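You operate a simulated robot arm through the tools that you are given. There is no shell and no other tool.

The job below is to be done with a simulated robot arm. You get a single attempt, and the scene is never put back.

TASK
Test the brake of axis 1 on arm one.
Fine: parking lever in first; key on, axis chosen, brake test button held till the brake lamp lights; key off, selector off.

The check looks at the end state, three seconds after you hand in, the way a careful person would. Anything else that was tipped, shoved, dropped, spilled or broken makes it a failure.

THE ROBOT
A 6-joint arm with a two-finger parallel gripper, fixed in place. Base frame: the origin is at the foot of the arm, x ahead of it, y to its left, z up. Units: cm, degrees, N and s.
With the tool pointing down near the work surface it reaches from about 10 to 58 cm from the base axis. Its first joint turns from -115.0 to 115.0 degrees. Payload 3.43 kg.
The tool frame sits at the grasp point between the pads (the TCP): z along the fingers, y along the line on which they close. The tips reach 3.4 cm beyond it. The gripper opens to 12.8 cm. The fingers are 2.4 cm wide and 1.2 cm thick; the gripper's body (4.8 by 13 cm) begins 9.6 cm behind the TCP.
Orientation is told as [roll, pitch, yaw] about the base's x, y, z axes, in that order, counted from this pose: with the fingers straight down and closing along the base's y, the tool's x points along the base's -x, its y along +y and its z along -z.

THE INTERFACE
- The arm moves only by the tool arm_command. Its argument "increments" is text: rows parted by semicolons, each of 6 numbers parted by spaces: the shift along the tool's x, y, z in cm, then the turn, a rotation vector about the tool's x, y, z in degrees. In form: dx dy dz wx wy wz; .... A call has 1 to 20 rows; each row shifts and turns the commanded pose from where the row before left it, along the tool's axes as they then stand. "claw" is the finger opening in cm, from 0 to 12.8, set as the call begins (left out, the last holds). A row lasts 0.2 s, in which the tool goes at most 5 cm and 8.6 degrees; a call with a longer step from one row to the next is refused whole, and so is a gripper value outside its range. Where a pose cannot be reached the arm comes as near as it can. A force on the tool above 60 N (or 10 N above the force at the start of the call, whichever is more), or a blocked arm, ends the call early, and 0.2 s more pass. The fingers move at their own pace (about 15.3 cm/s each) and stop on an object; they squeeze with about 35 N. The grip force told is the motor's: it shows also when the fingers shut on nothing. Time passes only in rows, and 0.2 s behind the last, so rows that do not move let the fingers close. It gives the time, the measured TCP pose, the force on the tool (base axes), the opening and the grip force at its end, in the units of the frame above (readings bear some noise), with the torque about the TCP (base axes, N m) and any sound that the robot's microphone picked up, and new pictures: "pictures" is both (left out), scene, wrist or none.
- Cameras (640 x 400 px; columns grow to the right, rows downward): "scene" is fixed at [4.94, -64.84, 119.89]; the picture's right is [0.89, -0.45, 0.00], its down [-0.14, -0.28, -0.95] and it looks along [0.43, 0.85, -0.31] (base axes); focal length 352 px, centre (320, 200). "wrist" rides on the gripper at [7.6, -1.1, -16] in the tool frame; the picture's right is [0.15, 0.99, 0.00], its down [-0.88, 0.13, -0.46] and it looks along [-0.45, 0.07, 0.89] (tool axes); focal length 234 px, centre (320, 200).
- move_column(by): slides the trunk up (or, below 0, down) by that many cm; the arm rides with it, the base frame stays. It gives what a move gives, with no picture.
- measure_at(camera, pixels): for up to 12 pixels [column, row] of the newest picture of that camera ("zoom" is the newest enlarged one), the place [x, y, z] in the base frame of the surface seen there, good to about 0.3 cm. No time passes.
- inspect(camera, box): a new picture of the part [left, top, right, bottom] of that camera's present view, enlarged. No time passes.
- close_job(): hands the job in; it is judged then, once.

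Leave the gripper open and the arm clear of the work at the hand-in unless told otherwise.

The tools are called after "Emit:" as name(argument=value, ...) on one line, values as JSON. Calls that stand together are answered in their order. arm_command: Moves the arm, as the interface text tells. Its arguments: {"type":"object","properties":{"increments":{"type":"string"},"claw":{"type":"number"},"pictures":{"type":"string","enum":["both","scene","wrist","none"]}},"required":["increments"]} The other tools are called the same way: move_column (by) slides the trunk up or down; measure_at (camera, pixels) gives the place of the surface under pixels of a picture; inspect (camera, box) takes an enlarged picture of a part of a camera's view; close_job () hands the job in.

At the start:

```text
time_s: 0.0
tool_pos: [35.3, 35.46, 109.59]
tool_rot: [0.0, 0.1, 0.0]
wrist_force: [-0.5, 0.1, -0.1]
wrist_torque: [0.01, -0.01, 0.0]
finger_gap: 12.79
gripper_force: 0.0
trunk travel left (down, up): [-75.0, 24.0]
```

scene: 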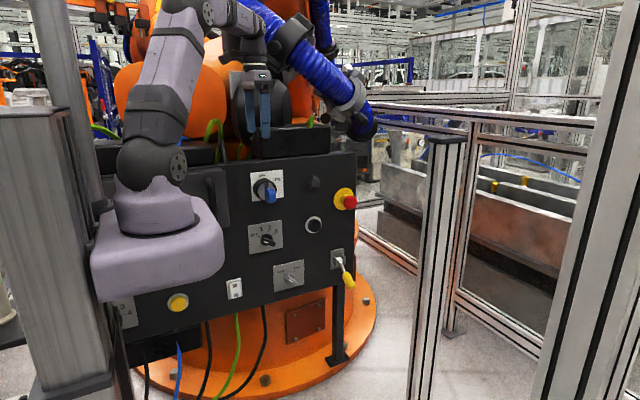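
wrist: 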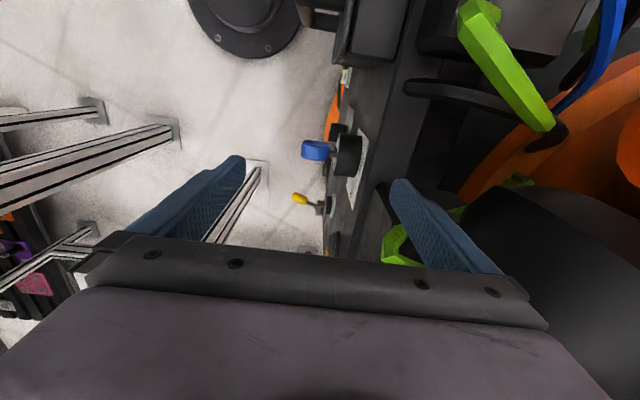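

I see a control panel with a blue rotary switch (265,190), a selector knob (267,240), a small knob (290,275), a key with yellow tag (345,270), a red e-stop (347,200), a black button (313,225), and a yellow lamp or button (178,302). I'll zoom in to read the labels.

Emit:
inspect(camera="scene", box=[220, 150, 380, 250])

Emit:
inspect(camera="scene", box=[220, 220, 380, 320])

Emit:
inspect(camera="scene", box=[90, 250, 250, 350])

```text
4.00 times, centred on (300, 200) of scene
```

zoom: 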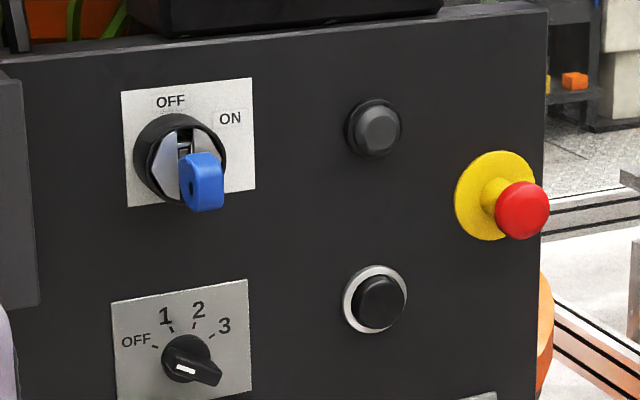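

```text
4.00 times, centred on (300, 270) of scene
```

zoom: 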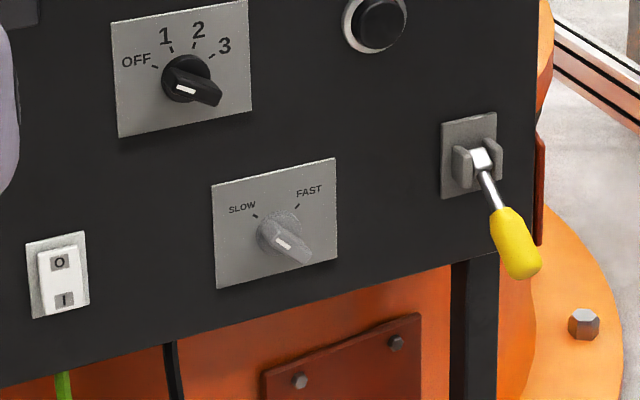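

```text
4.00 times, centred on (170, 300) of scene
```

zoom: 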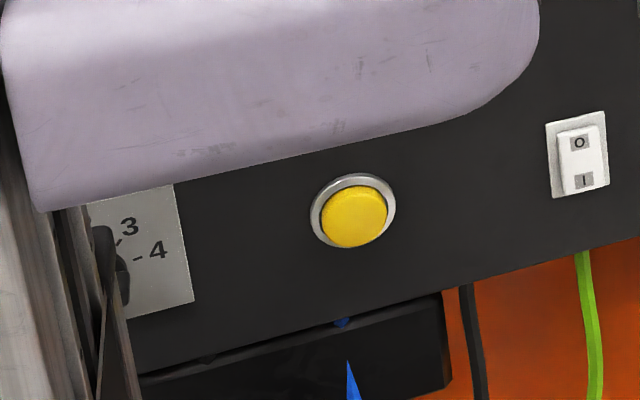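

The arm hides the left of the panel, where another selector with 3 and 4 sits near (120,310). I'll measure the panel and the controls before planning any move.

Emit:
measure_at(camera="scene", pixels=[[254, 175], [270, 192], [267, 240], [314, 183], [314, 225], [336, 196], [349, 202], [290, 278], [340, 260], [349, 278], [234, 288], [178, 303]])

Emit:
measure_at(camera="scene", pixels=[[132, 310], [118, 318], [215, 185], [225, 250], [353, 155], [350, 280], [130, 340], [75, 200], [40, 130], [105, 380], [295, 140], [240, 220]])

Emit:
inspect(camera="wrist", box=[240, 80, 480, 260])

Emit:
inspect(camera="scene", box=[60, 0, 380, 200])

```text
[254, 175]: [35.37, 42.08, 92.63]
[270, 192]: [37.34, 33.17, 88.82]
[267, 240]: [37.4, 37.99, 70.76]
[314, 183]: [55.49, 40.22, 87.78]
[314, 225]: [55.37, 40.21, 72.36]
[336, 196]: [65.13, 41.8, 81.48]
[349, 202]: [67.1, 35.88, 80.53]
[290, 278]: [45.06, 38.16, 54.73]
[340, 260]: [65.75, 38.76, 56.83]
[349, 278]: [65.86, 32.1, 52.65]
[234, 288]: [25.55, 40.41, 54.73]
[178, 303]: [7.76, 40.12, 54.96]
```

```text
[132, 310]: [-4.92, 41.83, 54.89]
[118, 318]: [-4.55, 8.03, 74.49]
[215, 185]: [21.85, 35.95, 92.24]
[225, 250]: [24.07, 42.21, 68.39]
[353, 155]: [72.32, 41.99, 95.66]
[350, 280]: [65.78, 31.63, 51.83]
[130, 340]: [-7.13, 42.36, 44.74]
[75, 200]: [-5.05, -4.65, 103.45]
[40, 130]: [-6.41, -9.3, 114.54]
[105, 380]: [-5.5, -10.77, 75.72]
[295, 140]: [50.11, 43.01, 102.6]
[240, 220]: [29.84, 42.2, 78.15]
```

```text
2.22 times, centred on (360, 170) of wrist
```

zoom: 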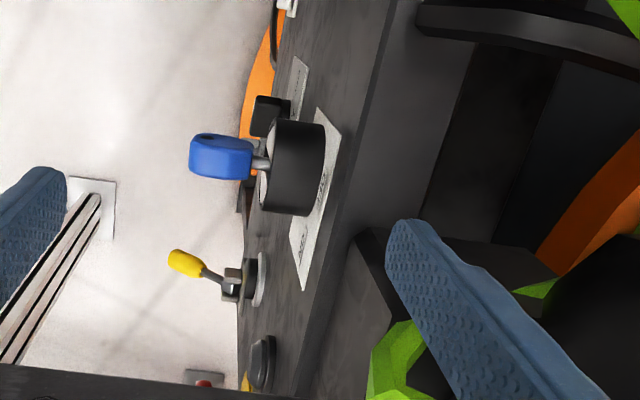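

```text
2.00 times, centred on (220, 100) of scene
```

zoom: 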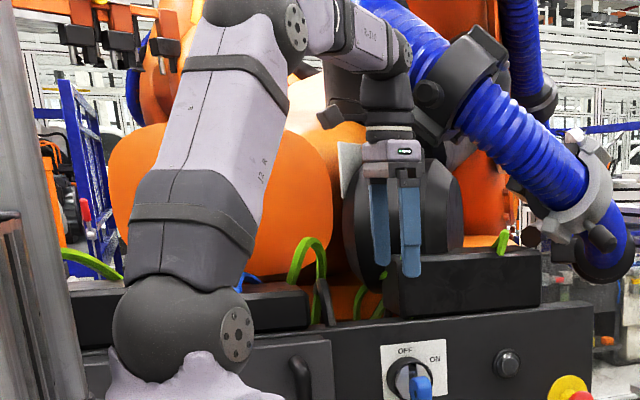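

Panel face is the plane y ≈ 42.2, facing −y. The parking lever (yellow handle) is at about (65.8, 32, 52) and the key at (37.3, 33, 89). Before moving, I'll measure the nearby posts and the space in front of the panel.

Emit:
measure_at(camera="scene", pixels=[[445, 142], [430, 250], [415, 380], [480, 200], [560, 200], [265, 130], [262, 90], [340, 330], [100, 150], [210, 220], [160, 290], [345, 200]])

Emit:
arm_command(increments="0 -4 0 0 0 0; 0 -4 0 0 0 0; 0 -4 0 0 0 0; 0 -4 0 0 0 0; 0 -4 0 0 0 0", pictures="both")

```text
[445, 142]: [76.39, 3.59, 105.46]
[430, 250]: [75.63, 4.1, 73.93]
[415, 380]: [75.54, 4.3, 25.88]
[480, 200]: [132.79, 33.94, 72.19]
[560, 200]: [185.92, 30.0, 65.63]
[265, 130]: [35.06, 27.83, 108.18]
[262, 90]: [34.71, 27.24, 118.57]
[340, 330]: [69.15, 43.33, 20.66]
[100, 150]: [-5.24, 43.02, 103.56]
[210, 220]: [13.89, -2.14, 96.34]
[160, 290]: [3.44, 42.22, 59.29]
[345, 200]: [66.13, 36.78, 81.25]
```

```text
time_s: 1.2
tool_pos: [35.16, 15.34, 109.4]
tool_rot: [0.0, 0.0, 0.0]
wrist_force: [0.5, 0.8, 0.1]
wrist_torque: [-0.01, -0.01, 0.0]
finger_gap: 12.79
gripper_force: 0.0
trunk travel left (down, up): [-75.0, 24.0]
```

scene: 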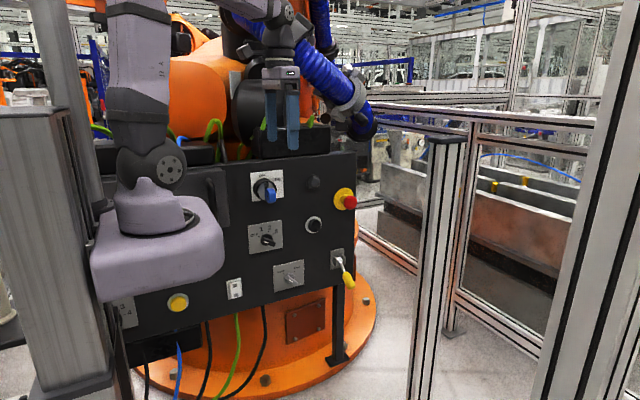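
wrist: 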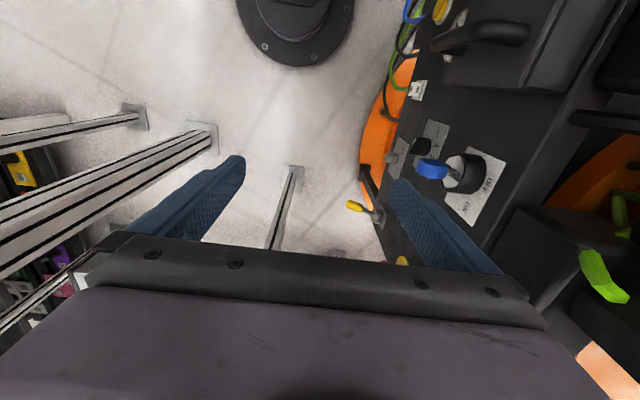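

A free-standing post is at about (76, 4), so that must be avoided when reaching the lever. I'll measure the other posts in the wrist picture at (285,200), (150,165) and (60,125).

Emit:
measure_at(camera="wrist", pixels=[[285, 210], [295, 172], [60, 210], [150, 165], [205, 132], [60, 125], [135, 115], [20, 270], [560, 50], [490, 38], [280, 30]])

Emit:
arm_command(increments="0 0 0 0 0 8.18; 0 0 0 0 0 8.18; 0 0 0 0 0 8.18; 0 0 0 0 0 8.18; 0 0 0 0 0 8.18; 0 0 0 0 0 8.18; 0 0 0 0 0 8.18; 0 0 0 0 0 8.18; 0 0 0 0 0 8.18; 0 0 0 0 0 8.18; 0 0 0 0 0 8.2", pictures="both")

```text
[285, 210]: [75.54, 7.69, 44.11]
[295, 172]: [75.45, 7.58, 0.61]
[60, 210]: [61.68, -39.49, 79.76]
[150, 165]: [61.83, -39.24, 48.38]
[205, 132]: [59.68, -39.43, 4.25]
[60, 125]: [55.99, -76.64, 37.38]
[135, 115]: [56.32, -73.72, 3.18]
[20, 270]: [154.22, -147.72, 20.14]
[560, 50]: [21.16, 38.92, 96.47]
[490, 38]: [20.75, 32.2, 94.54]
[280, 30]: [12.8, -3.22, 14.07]
```

```text
time_s: 3.6
tool_pos: [35.23, 15.51, 109.42]
tool_rot: [-0.1, 0.0, -90.2]
wrist_force: [0.2, -0.2, -0.7]
wrist_torque: [0.02, 0.0, 0.01]
finger_gap: 12.78
gripper_force: 0.0
trunk travel left (down, up): [-75.0, 24.0]
```

scene: 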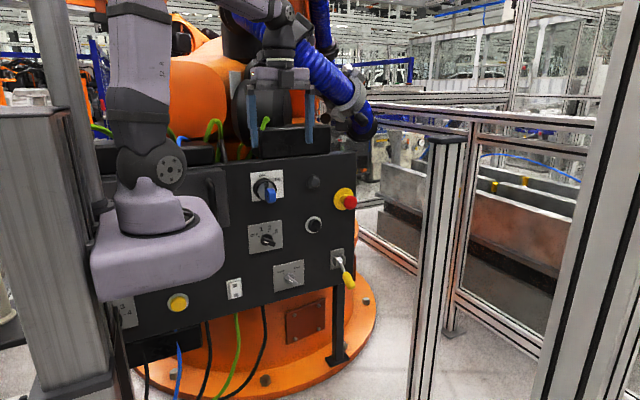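
wrist: 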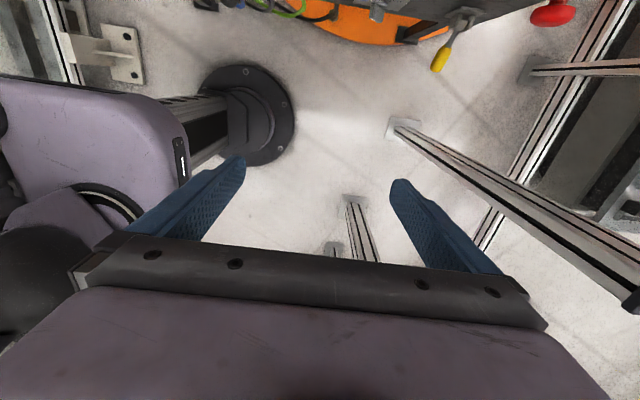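

The tool yaw turned fine. Next I pitch the tool about its y axis by +90° so the fingers point at the panel (+y) with the camera above.

Emit:
arm_command(increments="0 0 0 0 8.18 0; 0 0 0 0 8.18 0; 0 0 0 0 8.18 0; 0 0 0 0 8.18 0; 0 0 0 0 8.18 0; 0 0 0 0 8.18 0; 0 0 0 0 8.18 0; 0 0 0 0 8.18 0; 0 0 0 0 8.18 0; 0 0 0 0 8.18 0; 0 0 0 0 8.2 0", pictures="both")

```text
time_s: 6.0
tool_pos: [35.34, 15.27, 109.48]
tool_rot: [148.5, 89.8, 58.4]
wrist_force: [1.2, -0.4, -0.3]
wrist_torque: [0.02, -0.01, 0.03]
finger_gap: 12.79
gripper_force: 0.0
trunk travel left (down, up): [-75.0, 24.0]
```

scene: 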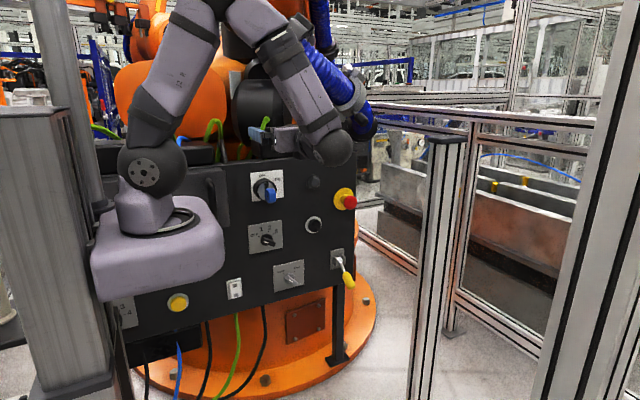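
wrist: 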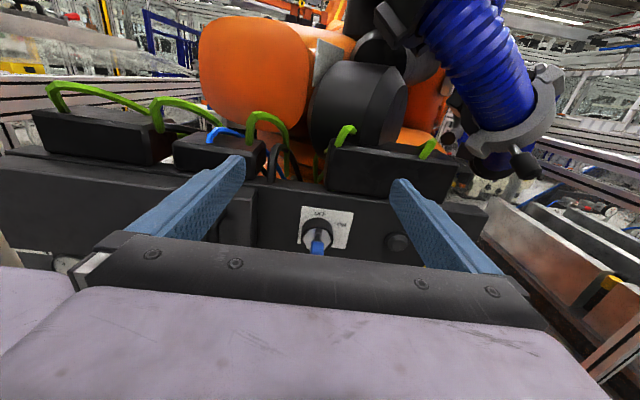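

The fingers now point at the panel. I'll lower the trunk 25 cm so the wrist camera faces the panel and the carriage uncovers the hidden left part.

Emit:
move_column(by=-25)

Emit:
arm_command(increments="0 0 0 0 0 0", pictures="both")

```text
time_s: 8.6
tool_pos: [35.27, 15.27, 84.5]
tool_rot: [50.5, 90.1, -39.4]
wrist_force: [-1.0, -0.1, 0.0]
wrist_torque: [0.0, 0.01, -0.02]
finger_gap: 12.82
gripper_force: 0.1
trunk travel left (down, up): [-50.0, 49.0]
```

```text
time_s: 9.0
tool_pos: [35.26, 15.44, 84.5]
tool_rot: [12.9, 90.0, -77.1]
wrist_force: [0.3, 0.5, -0.4]
wrist_torque: [0.0, -0.01, -0.02]
finger_gap: 12.82
gripper_force: 0.0
trunk travel left (down, up): [-50.0, 49.0]
```

scene: 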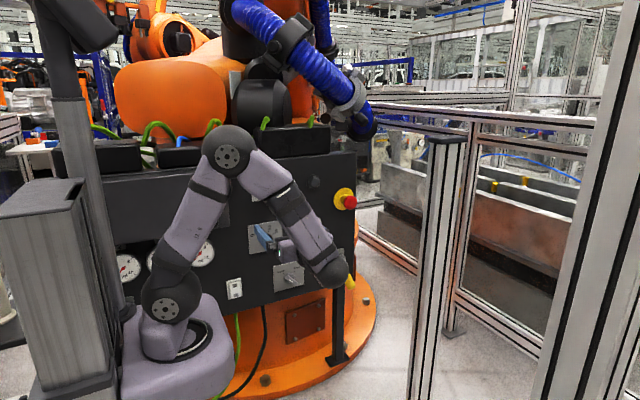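
wrist: 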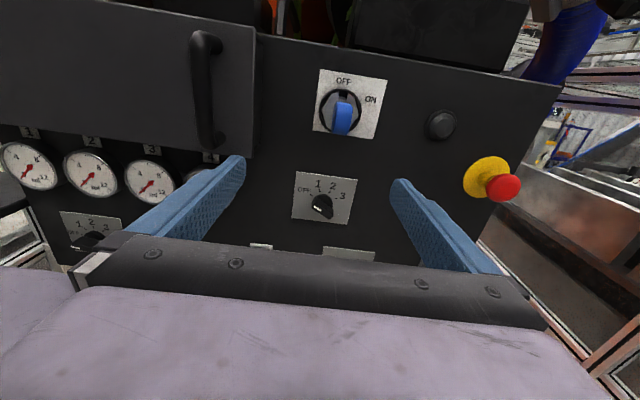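

The picture now shows four gauges labelled 1–4, a 4-way selector below them at (90,230), the key, and the OFF-1-2-3 selector. I'll zoom in on both.

Emit:
inspect(camera="wrist", box=[0, 110, 240, 260])

Emit:
inspect(camera="wrist", box=[270, 60, 470, 240])

Emit:
inspect(camera="scene", box=[80, 200, 240, 320])

```text
2.67 times, centred on (120, 185) of wrist
```

zoom: 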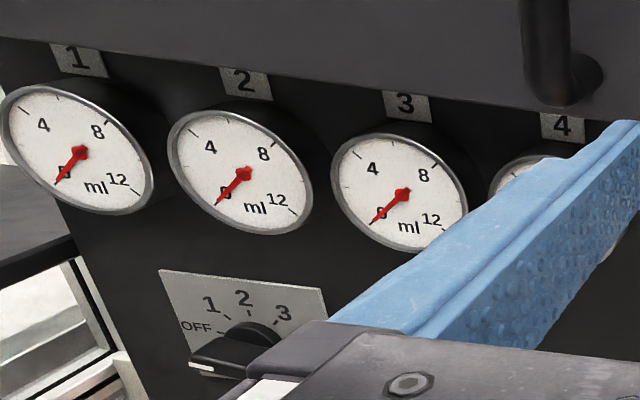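

```text
2.22 times, centred on (370, 150) of wrist
```

zoom: 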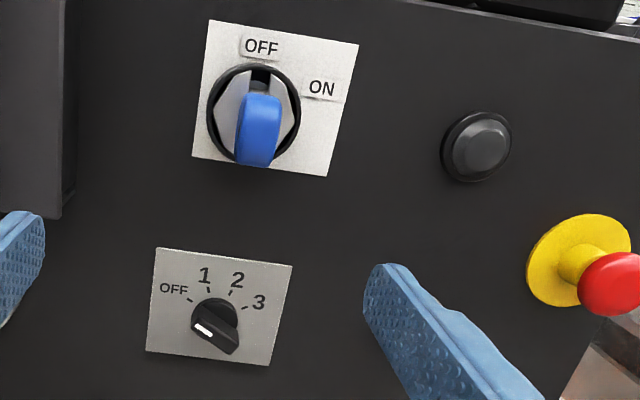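

```text
3.33 times, centred on (160, 260) of scene
```

zoom: 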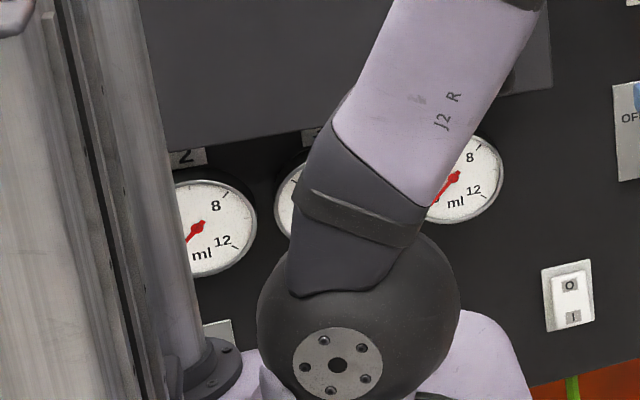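

The left group (ml gauges, OFF-1-2-3-4 selector, yellow button) looks like lubrication and isn't part of this job. The right group has the key OFF/ON, the axis selector OFF-1-2-3, a dark lamp dome, a ringed button and the lever. Next I'll move the camera down and right, away from the panel, to look at the lever.

Emit:
arm_command(increments="-4 2.5 0 0 0 0; -4 2.5 0 0 0 0; -4 2.5 0 0 0 0; -4 2.5 0 0 0 0; -4 2.5 0 0 0 0; -4 2.5 0 0 0 0", pictures="both")

```text
time_s: 10.4
tool_pos: [50.23, 15.43, 60.5]
tool_rot: [66.1, 90.1, -23.8]
wrist_force: [0.1, 0.0, 0.5]
wrist_torque: [-0.01, -0.02, 0.01]
finger_gap: 12.79
gripper_force: 0.1
trunk travel left (down, up): [-50.0, 49.0]
```

scene: 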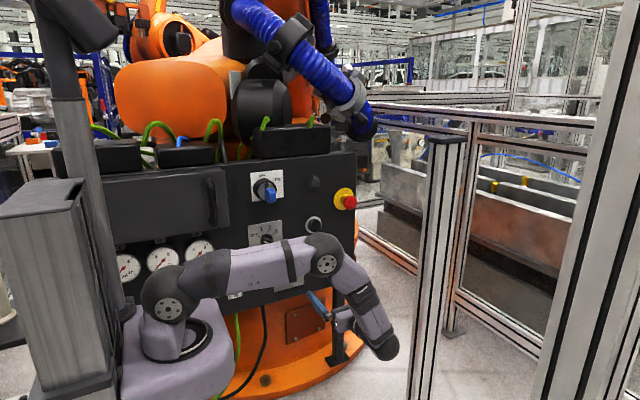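
wrist: 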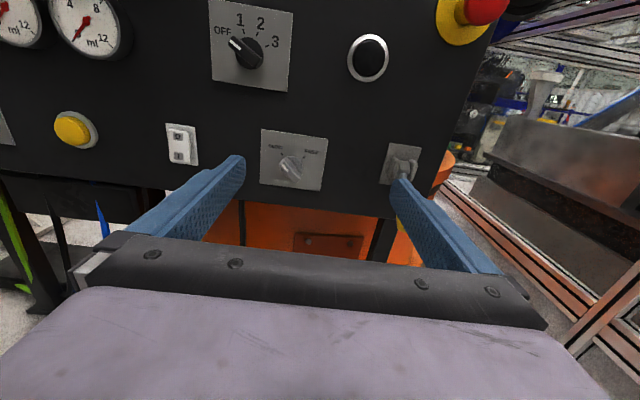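

The lever is hidden behind the right finger at (400,190). I'll check how close the wrist joint is to the post before moving further right.

Emit:
measure_at(camera="scene", pixels=[[385, 345], [395, 330], [370, 300], [425, 340], [340, 320], [326, 262]])

Emit:
inspect(camera="wrist", box=[330, 100, 490, 220])

```text
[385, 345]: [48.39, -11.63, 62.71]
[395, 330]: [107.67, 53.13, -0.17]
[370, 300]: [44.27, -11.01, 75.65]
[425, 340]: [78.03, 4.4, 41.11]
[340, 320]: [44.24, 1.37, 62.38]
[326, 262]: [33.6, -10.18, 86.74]
```

```text
3.33 times, centred on (410, 160) of wrist
```

zoom: 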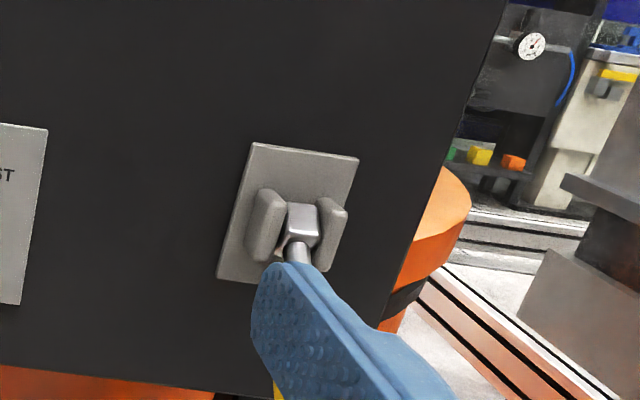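

The wrist is at about (48, −11, 62), with room up to the post at x ≈ 73. I'll shift 10 cm right and 5 cm down so the lever shows between the fingers.

Emit:
arm_command(increments="-1.7 3.3 0 0 0 0; -1.7 3.3 0 0 0 0; -1.6 3.4 0 0 0 0", pictures="both")

Emit:
inspect(camera="wrist", box=[260, 60, 460, 240])

```text
time_s: 11.2
tool_pos: [59.17, 15.52, 55.88]
tool_rot: [-118.1, 89.8, 152.0]
wrist_force: [-0.3, 0.7, -0.6]
wrist_torque: [0.04, 0.0, -0.1]
finger_gap: 12.83
gripper_force: 0.1
out of reach, approached as far as the arm can: row 3
trunk travel left (down, up): [-50.0, 49.0]
```

scene: 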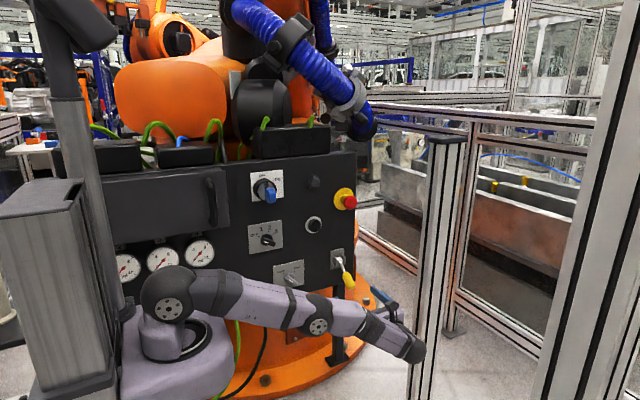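
wrist: 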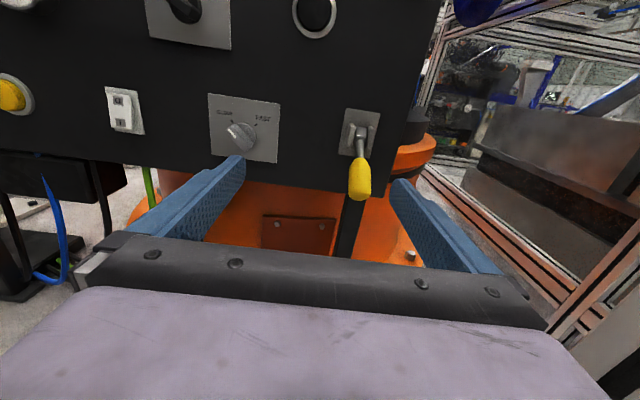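

```text
2.22 times, centred on (360, 150) of wrist
```

zoom: 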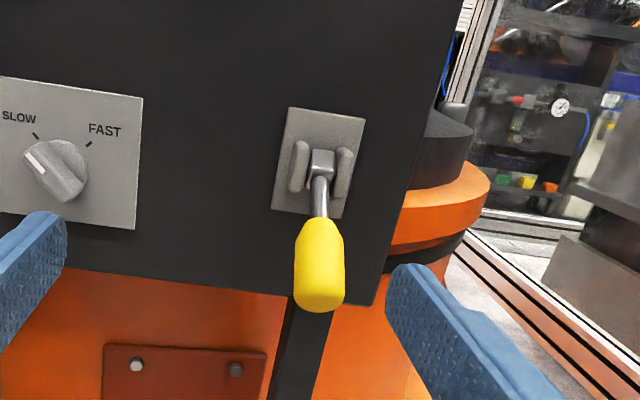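

The lever is visible now: a two-ear bracket with the handle pointing out and down, and no obvious lettering. I'll zoom tightly on it from both cameras and measure its shape.

Emit:
inspect(camera="scene", box=[320, 240, 370, 295])

Emit:
measure_at(camera="scene", pixels=[[333, 254], [341, 255], [340, 262], [346, 272], [348, 278], [352, 285], [345, 250], [331, 265], [345, 287]])

Emit:
inspect(camera="wrist", box=[320, 90, 400, 220])

Emit:
measure_at(camera="wrist", pixels=[[361, 130], [361, 150], [360, 165], [360, 190], [360, 198], [350, 112], [373, 118], [345, 153], [365, 156], [312, 12]])

```text
7.27 times, centred on (345, 268) of scene
```

zoom: 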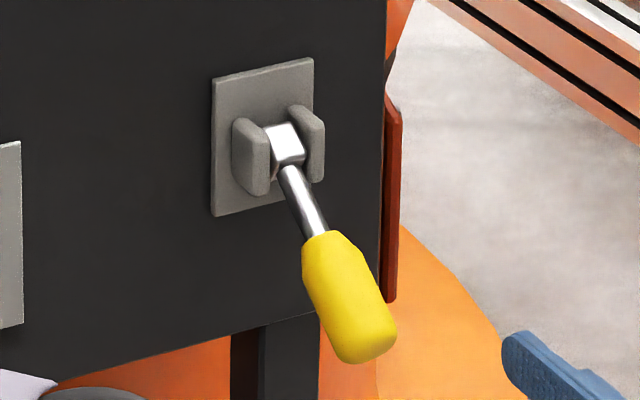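

```text
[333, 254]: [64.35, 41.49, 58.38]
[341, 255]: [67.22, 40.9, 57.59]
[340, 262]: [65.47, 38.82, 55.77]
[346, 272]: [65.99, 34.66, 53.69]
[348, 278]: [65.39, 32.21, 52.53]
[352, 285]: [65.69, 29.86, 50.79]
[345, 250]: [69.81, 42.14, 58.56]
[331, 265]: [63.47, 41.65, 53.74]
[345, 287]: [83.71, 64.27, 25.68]
```

```text
3.08 times, centred on (360, 155) of wrist
```

zoom: 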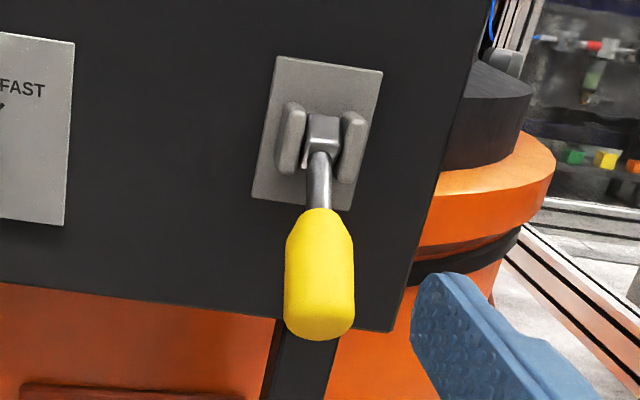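

```text
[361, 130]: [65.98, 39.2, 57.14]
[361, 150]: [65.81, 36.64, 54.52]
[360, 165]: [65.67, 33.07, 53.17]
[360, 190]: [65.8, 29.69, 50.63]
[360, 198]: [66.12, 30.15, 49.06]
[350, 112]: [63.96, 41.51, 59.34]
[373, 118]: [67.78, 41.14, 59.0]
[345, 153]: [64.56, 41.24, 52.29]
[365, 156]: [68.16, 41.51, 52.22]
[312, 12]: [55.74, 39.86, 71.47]
```

The lever pivots at about (65.8, 39.7, 56.4) and its handle hangs about 35° below horizontal. I can't face it straight on because the arm ran out of reach at x ≈ 59. I'll back off left, then yaw the tool to come in diagonally from the left, with the wrist at smaller x.

Emit:
arm_command(increments="0 -3 0 0 0 0; 0 -3 0 0 0 0; -0.4 0.75 1.08 -7.5 0 0; -0.4 0.603 1.169 -7.5 0 0; -0.4 0.445 1.237 -7.5 0 0; -0.4 0.28 1.285 -7.5 0 0; -0.4 0.11 1.31 -7.5 0 0; -0.4 -0.06 1.313 -7.5 0 0; -0.4 -0.233 1.294 -7.5 0 0; -0.4 -0.4 1.253 -7.5 0 0", pictures="both")

```text
time_s: 13.4
tool_pos: [60.16, 21.73, 52.63]
tool_rot: [125.7, 90.0, -23.3]
wrist_force: [-0.2, 0.6, -1.2]
wrist_torque: [0.01, -0.01, 0.03]
finger_gap: 12.78
gripper_force: 0.0
out of reach, approached as far as the arm can: row 10
trunk travel left (down, up): [-50.0, 49.0]
```

scene: 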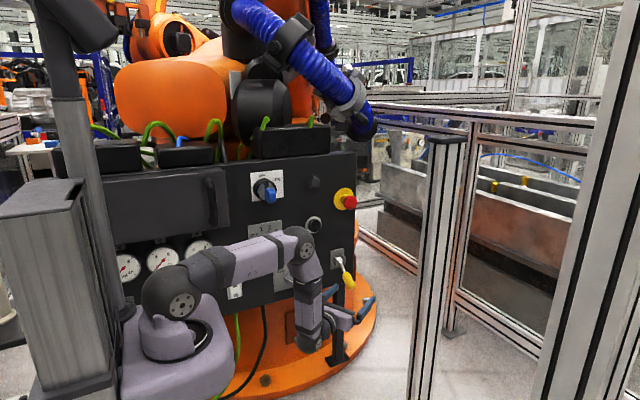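
wrist: 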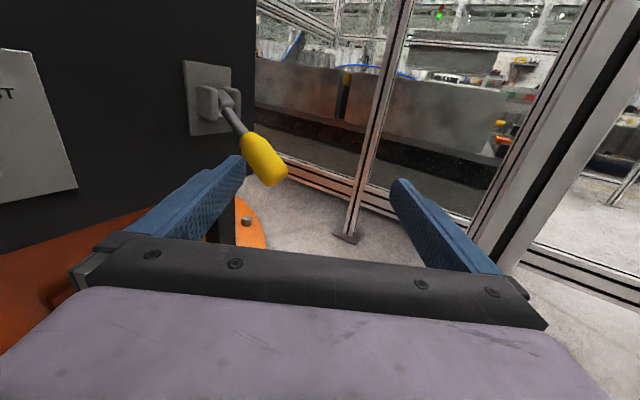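

The yaw is now about 31°, but the arm hit a joint limit at the last row because the wrist is bent too far. Lowering the shoulder should open the wrist angle. I'll first raise the tool 16 cm, and measure what lies below the carriage.

Emit:
arm_command(increments="4 0 0 0 0 0; 4 0 0 0 0 0; 4 0 0 0 0 0; 4 0 0 0 0 0", pictures="both")

Emit:
measure_at(camera="scene", pixels=[[238, 330], [262, 350], [225, 340], [190, 345], [150, 370], [215, 375], [120, 300], [140, 320], [240, 385], [165, 390]])

```text
time_s: 14.4
tool_pos: [60.22, 20.92, 68.51]
tool_rot: [-6.6, 89.9, -156.3]
wrist_force: [-0.5, -0.1, -0.5]
wrist_torque: [0.01, 0.02, 0.01]
finger_gap: 12.81
gripper_force: 0.1
out of reach, approached as far as the arm can: row 1
trunk travel left (down, up): [-50.0, 49.0]
```

scene: 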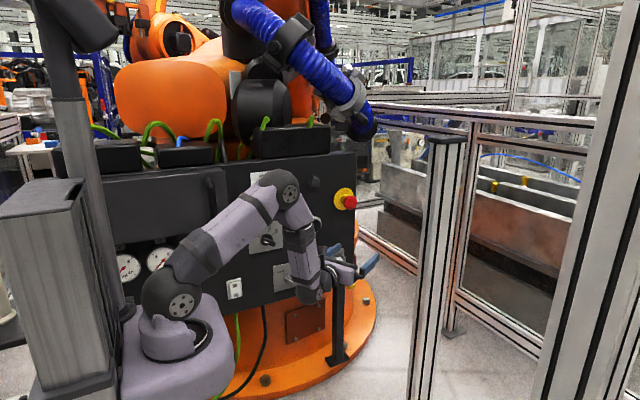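
wrist: 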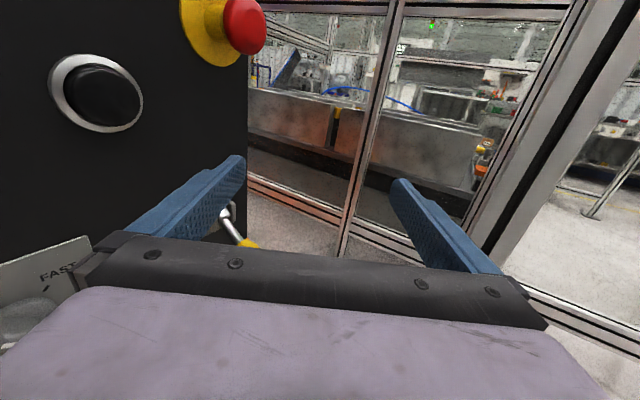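

```text
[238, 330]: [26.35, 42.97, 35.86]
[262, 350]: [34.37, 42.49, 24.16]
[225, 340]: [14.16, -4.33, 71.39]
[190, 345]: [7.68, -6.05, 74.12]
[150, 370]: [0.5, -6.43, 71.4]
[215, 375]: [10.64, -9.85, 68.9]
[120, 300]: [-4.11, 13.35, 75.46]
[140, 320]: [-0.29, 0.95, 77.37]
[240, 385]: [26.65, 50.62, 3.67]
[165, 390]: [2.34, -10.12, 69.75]
```

The carriage top reads z ≈ 75 and the space below it is free, with the cables behind at y ≈ 43. The fingers clear the lever by about 4 cm, so I'll lower the trunk 15 cm, then raise the tool 12 cm and check.

Emit:
move_column(by=-15)

Emit:
arm_command(increments="4 0 0 0 0 0; 4 0 0 0 0 0; 4 0 0 0 0 0", pictures="scene")

```text
time_s: 16.1
tool_pos: [60.28, 21.04, 53.53]
tool_rot: [60.5, 89.9, -89.3]
wrist_force: [-0.2, -0.9, 0.7]
wrist_torque: [0.0, -0.02, 0.0]
finger_gap: 12.77
gripper_force: 0.0
trunk travel left (down, up): [-35.0, 64.0]
```

```text
time_s: 16.9
tool_pos: [60.45, 21.03, 65.4]
tool_rot: [-28.4, 89.9, -178.2]
wrist_force: [0.9, 0.2, 0.4]
wrist_torque: [0.01, 0.0, 0.01]
finger_gap: 12.79
gripper_force: 0.1
trunk travel left (down, up): [-35.0, 64.0]
```

scene: 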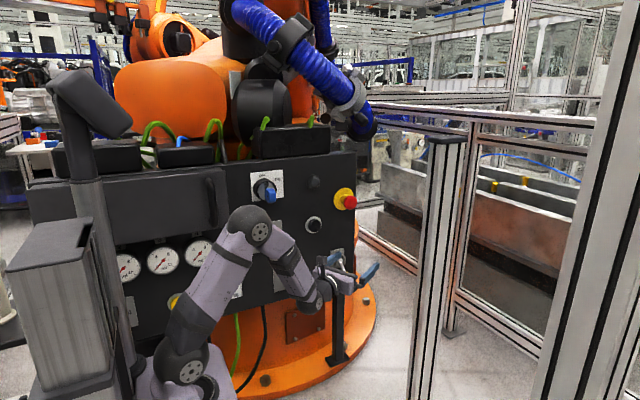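

The arm now has a better wrist angle. Next I roll the tool 90° about its z axis so the fingers sit one above the other, and narrow the opening to 7 cm.

Emit:
arm_command(increments="0 0 0 0 0 8.18; 0 0 0 0 0 8.18; 0 0 0 0 0 8.18; 0 0 0 0 0 8.18; 0 0 0 0 0 8.18; 0 0 0 0 0 8.18; 0 0 0 0 0 8.18; 0 0 0 0 0 8.18; 0 0 0 0 0 8.18; 0 0 0 0 0 8.18; 0 0 0 0 0 8.2", claw=7, pictures="both")

```text
time_s: 19.3
tool_pos: [60.4, 21.07, 65.47]
tool_rot: [-90.1, -0.2, 120.1]
wrist_force: [-0.4, 1.2, 0.0]
wrist_torque: [0.0, -0.04, -0.02]
finger_gap: 7.02
gripper_force: 0.2
trunk travel left (down, up): [-35.0, 64.0]
```

scene: 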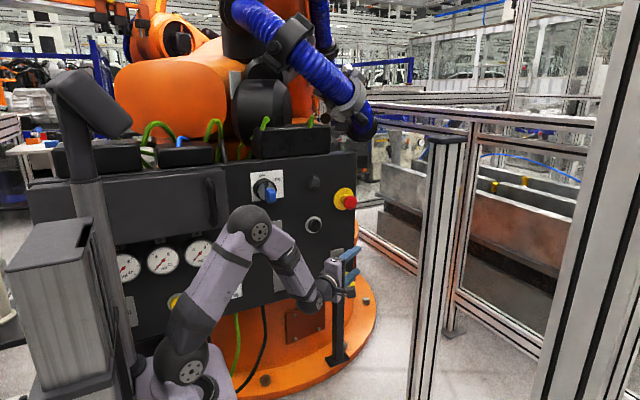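
wrist: 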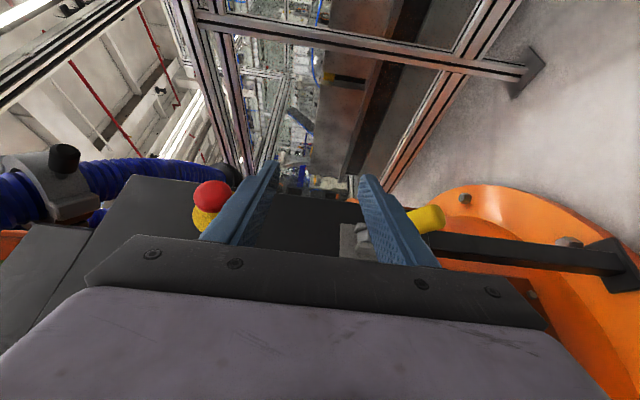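

The fingers are now one above the other (up is left in the wrist picture), and the yellow handle shows at (425,220). I'll descend to z ≈ 50.3, staying in front of the handle.

Emit:
arm_command(increments="0 4 0 0 0 0; 0 4 0 0 0 0; 0 4 0 0 0 0; 0 3.2 0 0 0 0", pictures="both")

```text
time_s: 20.3
tool_pos: [60.2, 20.81, 50.35]
tool_rot: [-90.0, 0.0, 120.4]
wrist_force: [0.4, -0.6, -0.1]
wrist_torque: [-0.01, -0.01, -0.03]
finger_gap: 7.01
gripper_force: 0.0
trunk travel left (down, up): [-35.0, 64.0]
```

scene: 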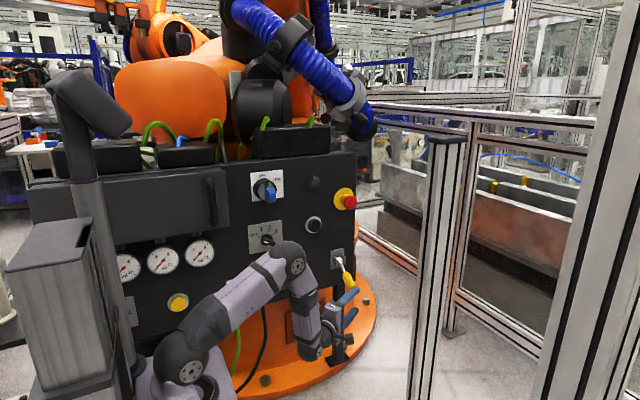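
wrist: 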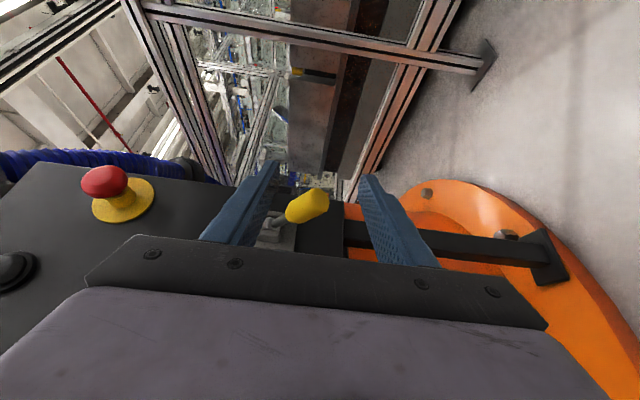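

The handle sits between the upper and lower finger lines. I'll open to 8 cm, raise 0.5 cm, and advance in steps so the fingers straddle the handle from the left.

Emit:
arm_command(increments="0 -0.5 0 0 0 0; -1.27 0 1.89 0 0 0; -1.27 0 1.89 0 0 0; -1.27 0 1.89 0 0 0", claw=8, pictures="both")

```text
time_s: 21.3
tool_pos: [64.85, 23.18, 51.02]
tool_rot: [-89.8, 0.0, 121.0]
wrist_force: [0.4, -0.1, -0.6]
wrist_torque: [-0.02, 0.02, -0.02]
finger_gap: 8.02
gripper_force: 0.2
out of reach, approached as far as the arm can: row 2, 3, 4
trunk travel left (down, up): [-35.0, 64.0]
```

scene: 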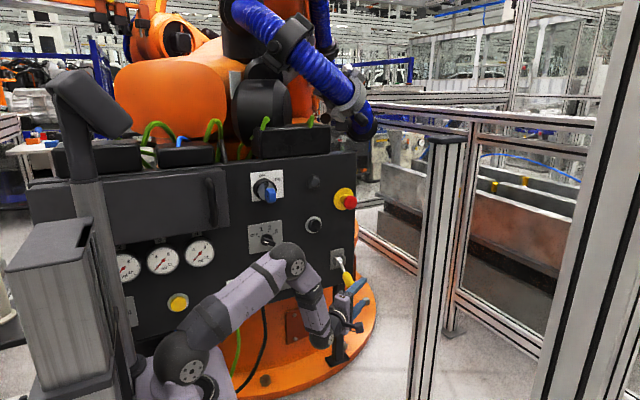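
wrist: 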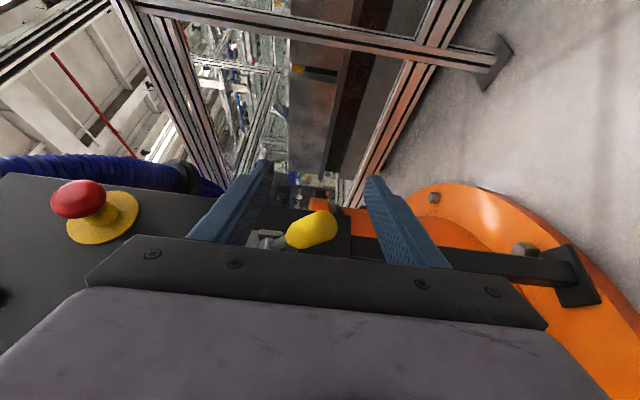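

The arm stops at y ≈ 23, so another joint limit is near. I'll measure the arm's own links to see which posture is limiting.

Emit:
measure_at(camera="scene", pixels=[[297, 262], [290, 250], [322, 338], [310, 300], [195, 370], [180, 350], [345, 305], [337, 318], [358, 325], [240, 305]])

Emit:
inspect(camera="scene", box=[140, 230, 400, 400])

```text
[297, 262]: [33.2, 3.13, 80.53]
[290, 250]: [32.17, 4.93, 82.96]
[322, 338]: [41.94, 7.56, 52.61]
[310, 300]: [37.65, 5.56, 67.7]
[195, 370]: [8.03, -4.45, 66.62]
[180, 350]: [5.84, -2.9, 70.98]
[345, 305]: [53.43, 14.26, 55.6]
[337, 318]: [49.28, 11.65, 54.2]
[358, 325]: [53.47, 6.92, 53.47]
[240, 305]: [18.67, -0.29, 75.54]
```

```text
2.35 times, centred on (270, 315) of scene
```

zoom: 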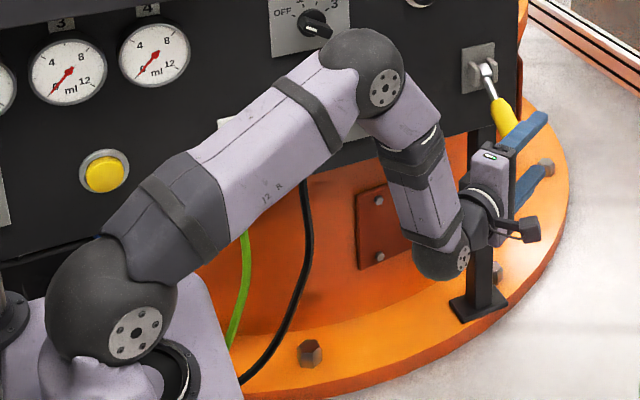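

The upper arm and forearm are fine. The limit seems to be wrist roll when the tool azimuth gets within about 17° of the arm's azimuth. I'll yaw the tool 25° back toward +y (azimuth about 55°), which should free it.

Emit:
arm_command(increments="0 0 0 0 -8.3 0; 0 0 0 0 -8.3 0; 0 0 0 0 -8.4 0", pictures="both")

```text
time_s: 22.1
tool_pos: [64.7, 23.21, 50.96]
tool_rot: [-90.0, 0.0, 145.3]
wrist_force: [0.5, 0.6, 0.5]
wrist_torque: [0.01, 0.04, 0.0]
finger_gap: 8.01
gripper_force: 0.0
trunk travel left (down, up): [-35.0, 64.0]
```

scene: 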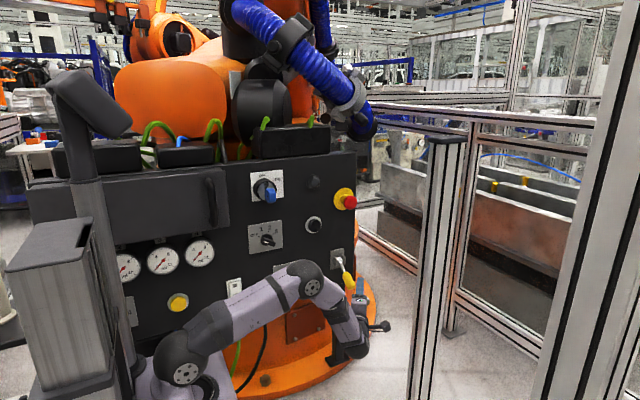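
wrist: 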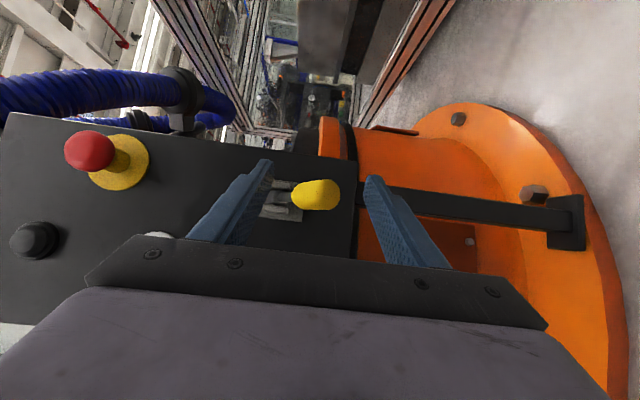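

That freed it: the pose is (64.7, 23.2, 51) at azimuth 55° and the handle is centred between the fingers at (315,195). Now I advance about 6 cm in +y so the fingers straddle the handle.

Emit:
arm_command(increments="-0.84 0 1.335 0 0 0; -0.84 0 1.335 0 0 0; -0.84 0 1.335 0 0 0; -0.84 0 1.335 0 0 0", pictures="both")

Emit:
inspect(camera="scene", box=[310, 230, 400, 350])

```text
time_s: 23.1
tool_pos: [64.86, 29.53, 51.01]
tool_rot: [-90.0, 0.0, 145.2]
wrist_force: [-0.7, -0.2, -0.6]
wrist_torque: [0.0, -0.02, -0.02]
finger_gap: 8.0
gripper_force: 0.0
trunk travel left (down, up): [-35.0, 64.0]
```

scene: 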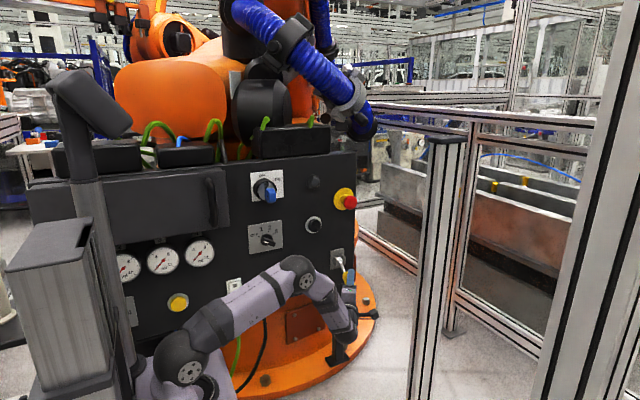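
wrist: 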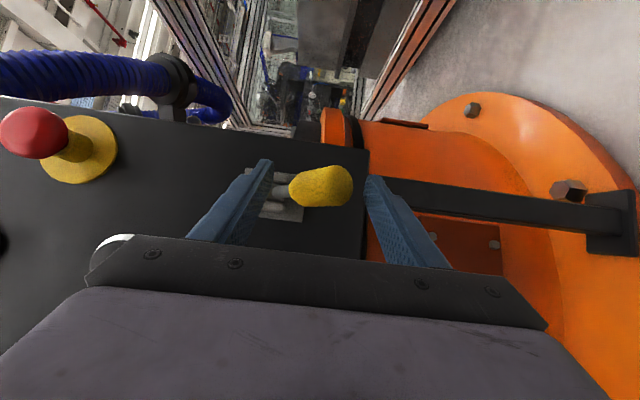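

```text
3.33 times, centred on (355, 290) of scene
```

zoom: 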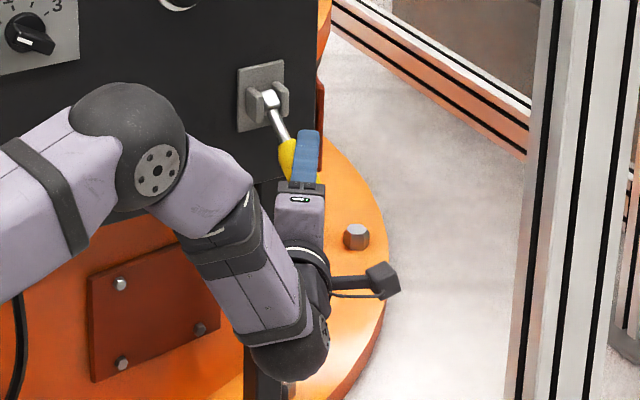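

The fingers now straddle the handle. I'll lift gently in 0.5 cm steps and read the force, to find out which way the lever swings.

Emit:
arm_command(increments="0 -0.5 0 0 0 0; 0 -0.5 0 0 0 0; 0 -0.5 0 0 0 0; 0 -0.5 0 0 0 0", pictures="both")

Emit:
inspect(camera="wrist", box=[200, 130, 440, 270])

```text
time_s: 24.1
tool_pos: [64.97, 29.4, 52.57]
tool_rot: [-89.5, -0.2, 145.1]
wrist_force: [-0.1, -8.9, -12.6]
wrist_torque: [-0.65, 0.11, -0.06]
finger_gap: 8.68
gripper_force: 6.3
trunk travel left (down, up): [-35.0, 64.0]
```

scene: 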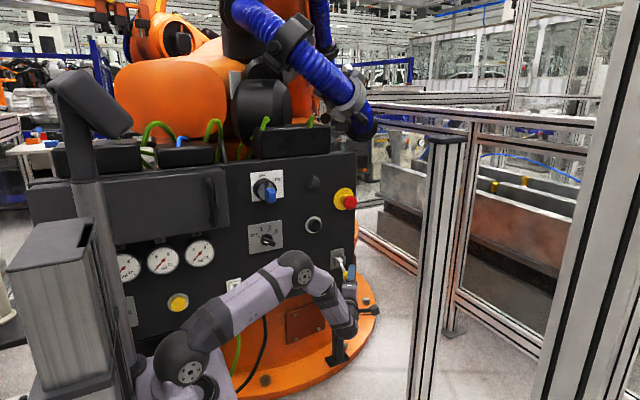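
wrist: 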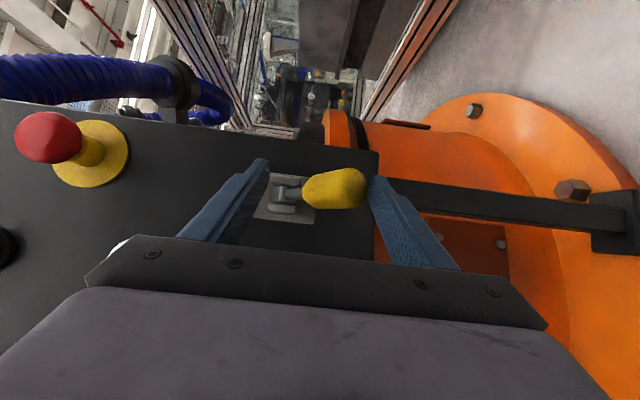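

```text
2.67 times, centred on (320, 200) of wrist
```

zoom: 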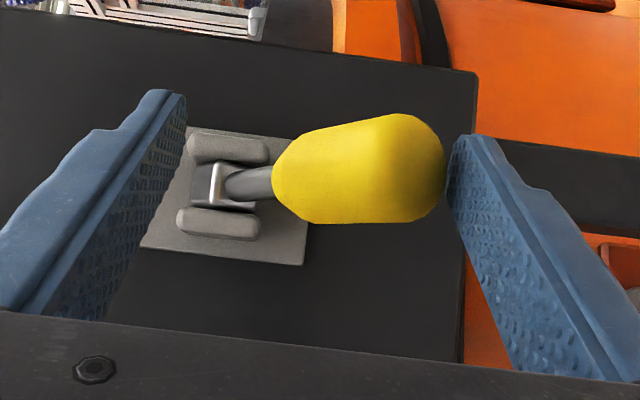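

The lower finger met the tip end and the lever resisted with about 13 N, with the force mostly along the handle, so I need to get further under it. I'll back down, open fully so the fingers are at their stop, go 2 cm deeper, then raise to near contact.

Emit:
arm_command(increments="0 1 0 0 0 0; 0 1 0 0 0 0; -0.57 0 0.82 0 0 0; -0.57 0 0.82 0 0 0; 0 -1 0 0 0 0; 0 -0.8 0 0 0 0", claw=12.8, pictures="both")

Emit:
inspect(camera="wrist", box=[200, 130, 440, 270])

```text
time_s: 25.5
tool_pos: [64.89, 31.52, 52.67]
tool_rot: [-90.0, 0.0, 145.2]
wrist_force: [0.0, 0.5, 0.0]
wrist_torque: [-0.01, -0.03, -0.01]
finger_gap: 12.83
gripper_force: 0.2
trunk travel left (down, up): [-35.0, 64.0]
```

scene: 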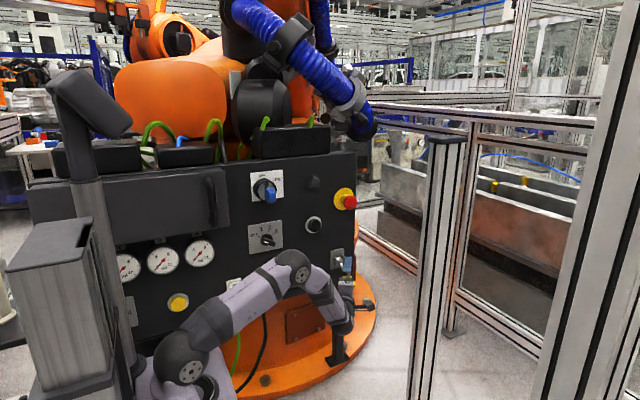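
wrist: 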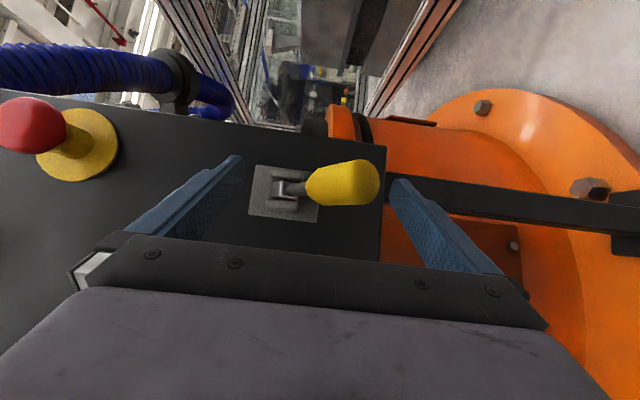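

```text
2.67 times, centred on (320, 200) of wrist
```

zoom: 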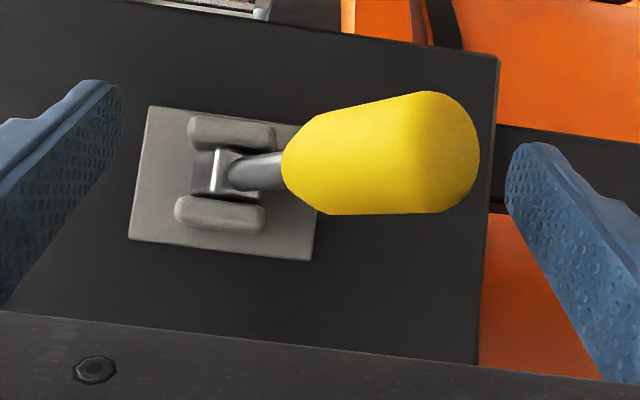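

The lower finger is now under the handle with no contact yet (force about 0). I'll raise 3 cm in small steps, easing outward a little to follow the arc.

Emit:
arm_command(increments="0.06 -0.6 -0.08 0 0 0; 0.06 -0.6 -0.08 0 0 0; 0.114 -0.6 -0.164 0 0 0; 0.114 -0.6 -0.164 0 0 0; 0.114 -0.6 -0.164 0 0 0", pictures="both")

Emit:
inspect(camera="wrist", box=[200, 130, 440, 270])

```text
time_s: 26.7
tool_pos: [64.89, 30.51, 55.33]
tool_rot: [-89.8, -0.1, 145.1]
wrist_force: [-0.9, -7.3, -9.1]
wrist_torque: [-0.42, 0.18, -0.04]
finger_gap: 12.82
gripper_force: 0.0
trunk travel left (down, up): [-35.0, 64.0]
```

scene: 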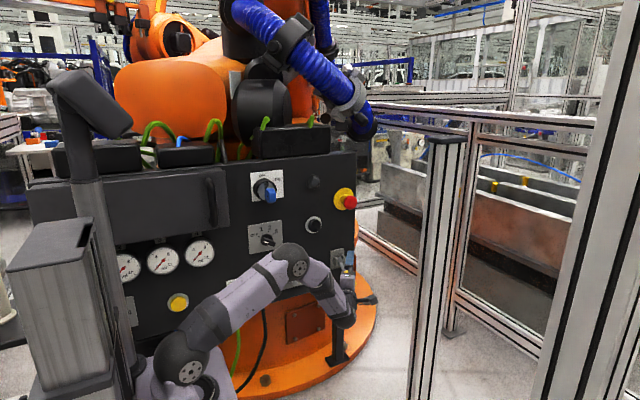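
wrist: 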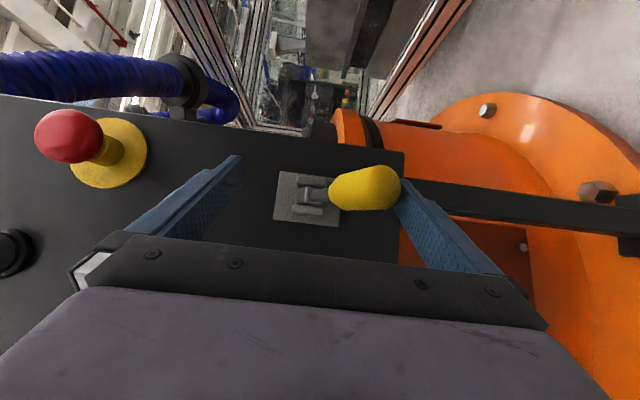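

```text
2.67 times, centred on (320, 200) of wrist
```

zoom: 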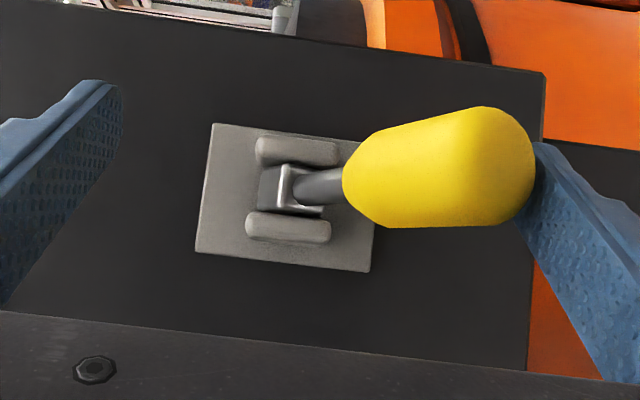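

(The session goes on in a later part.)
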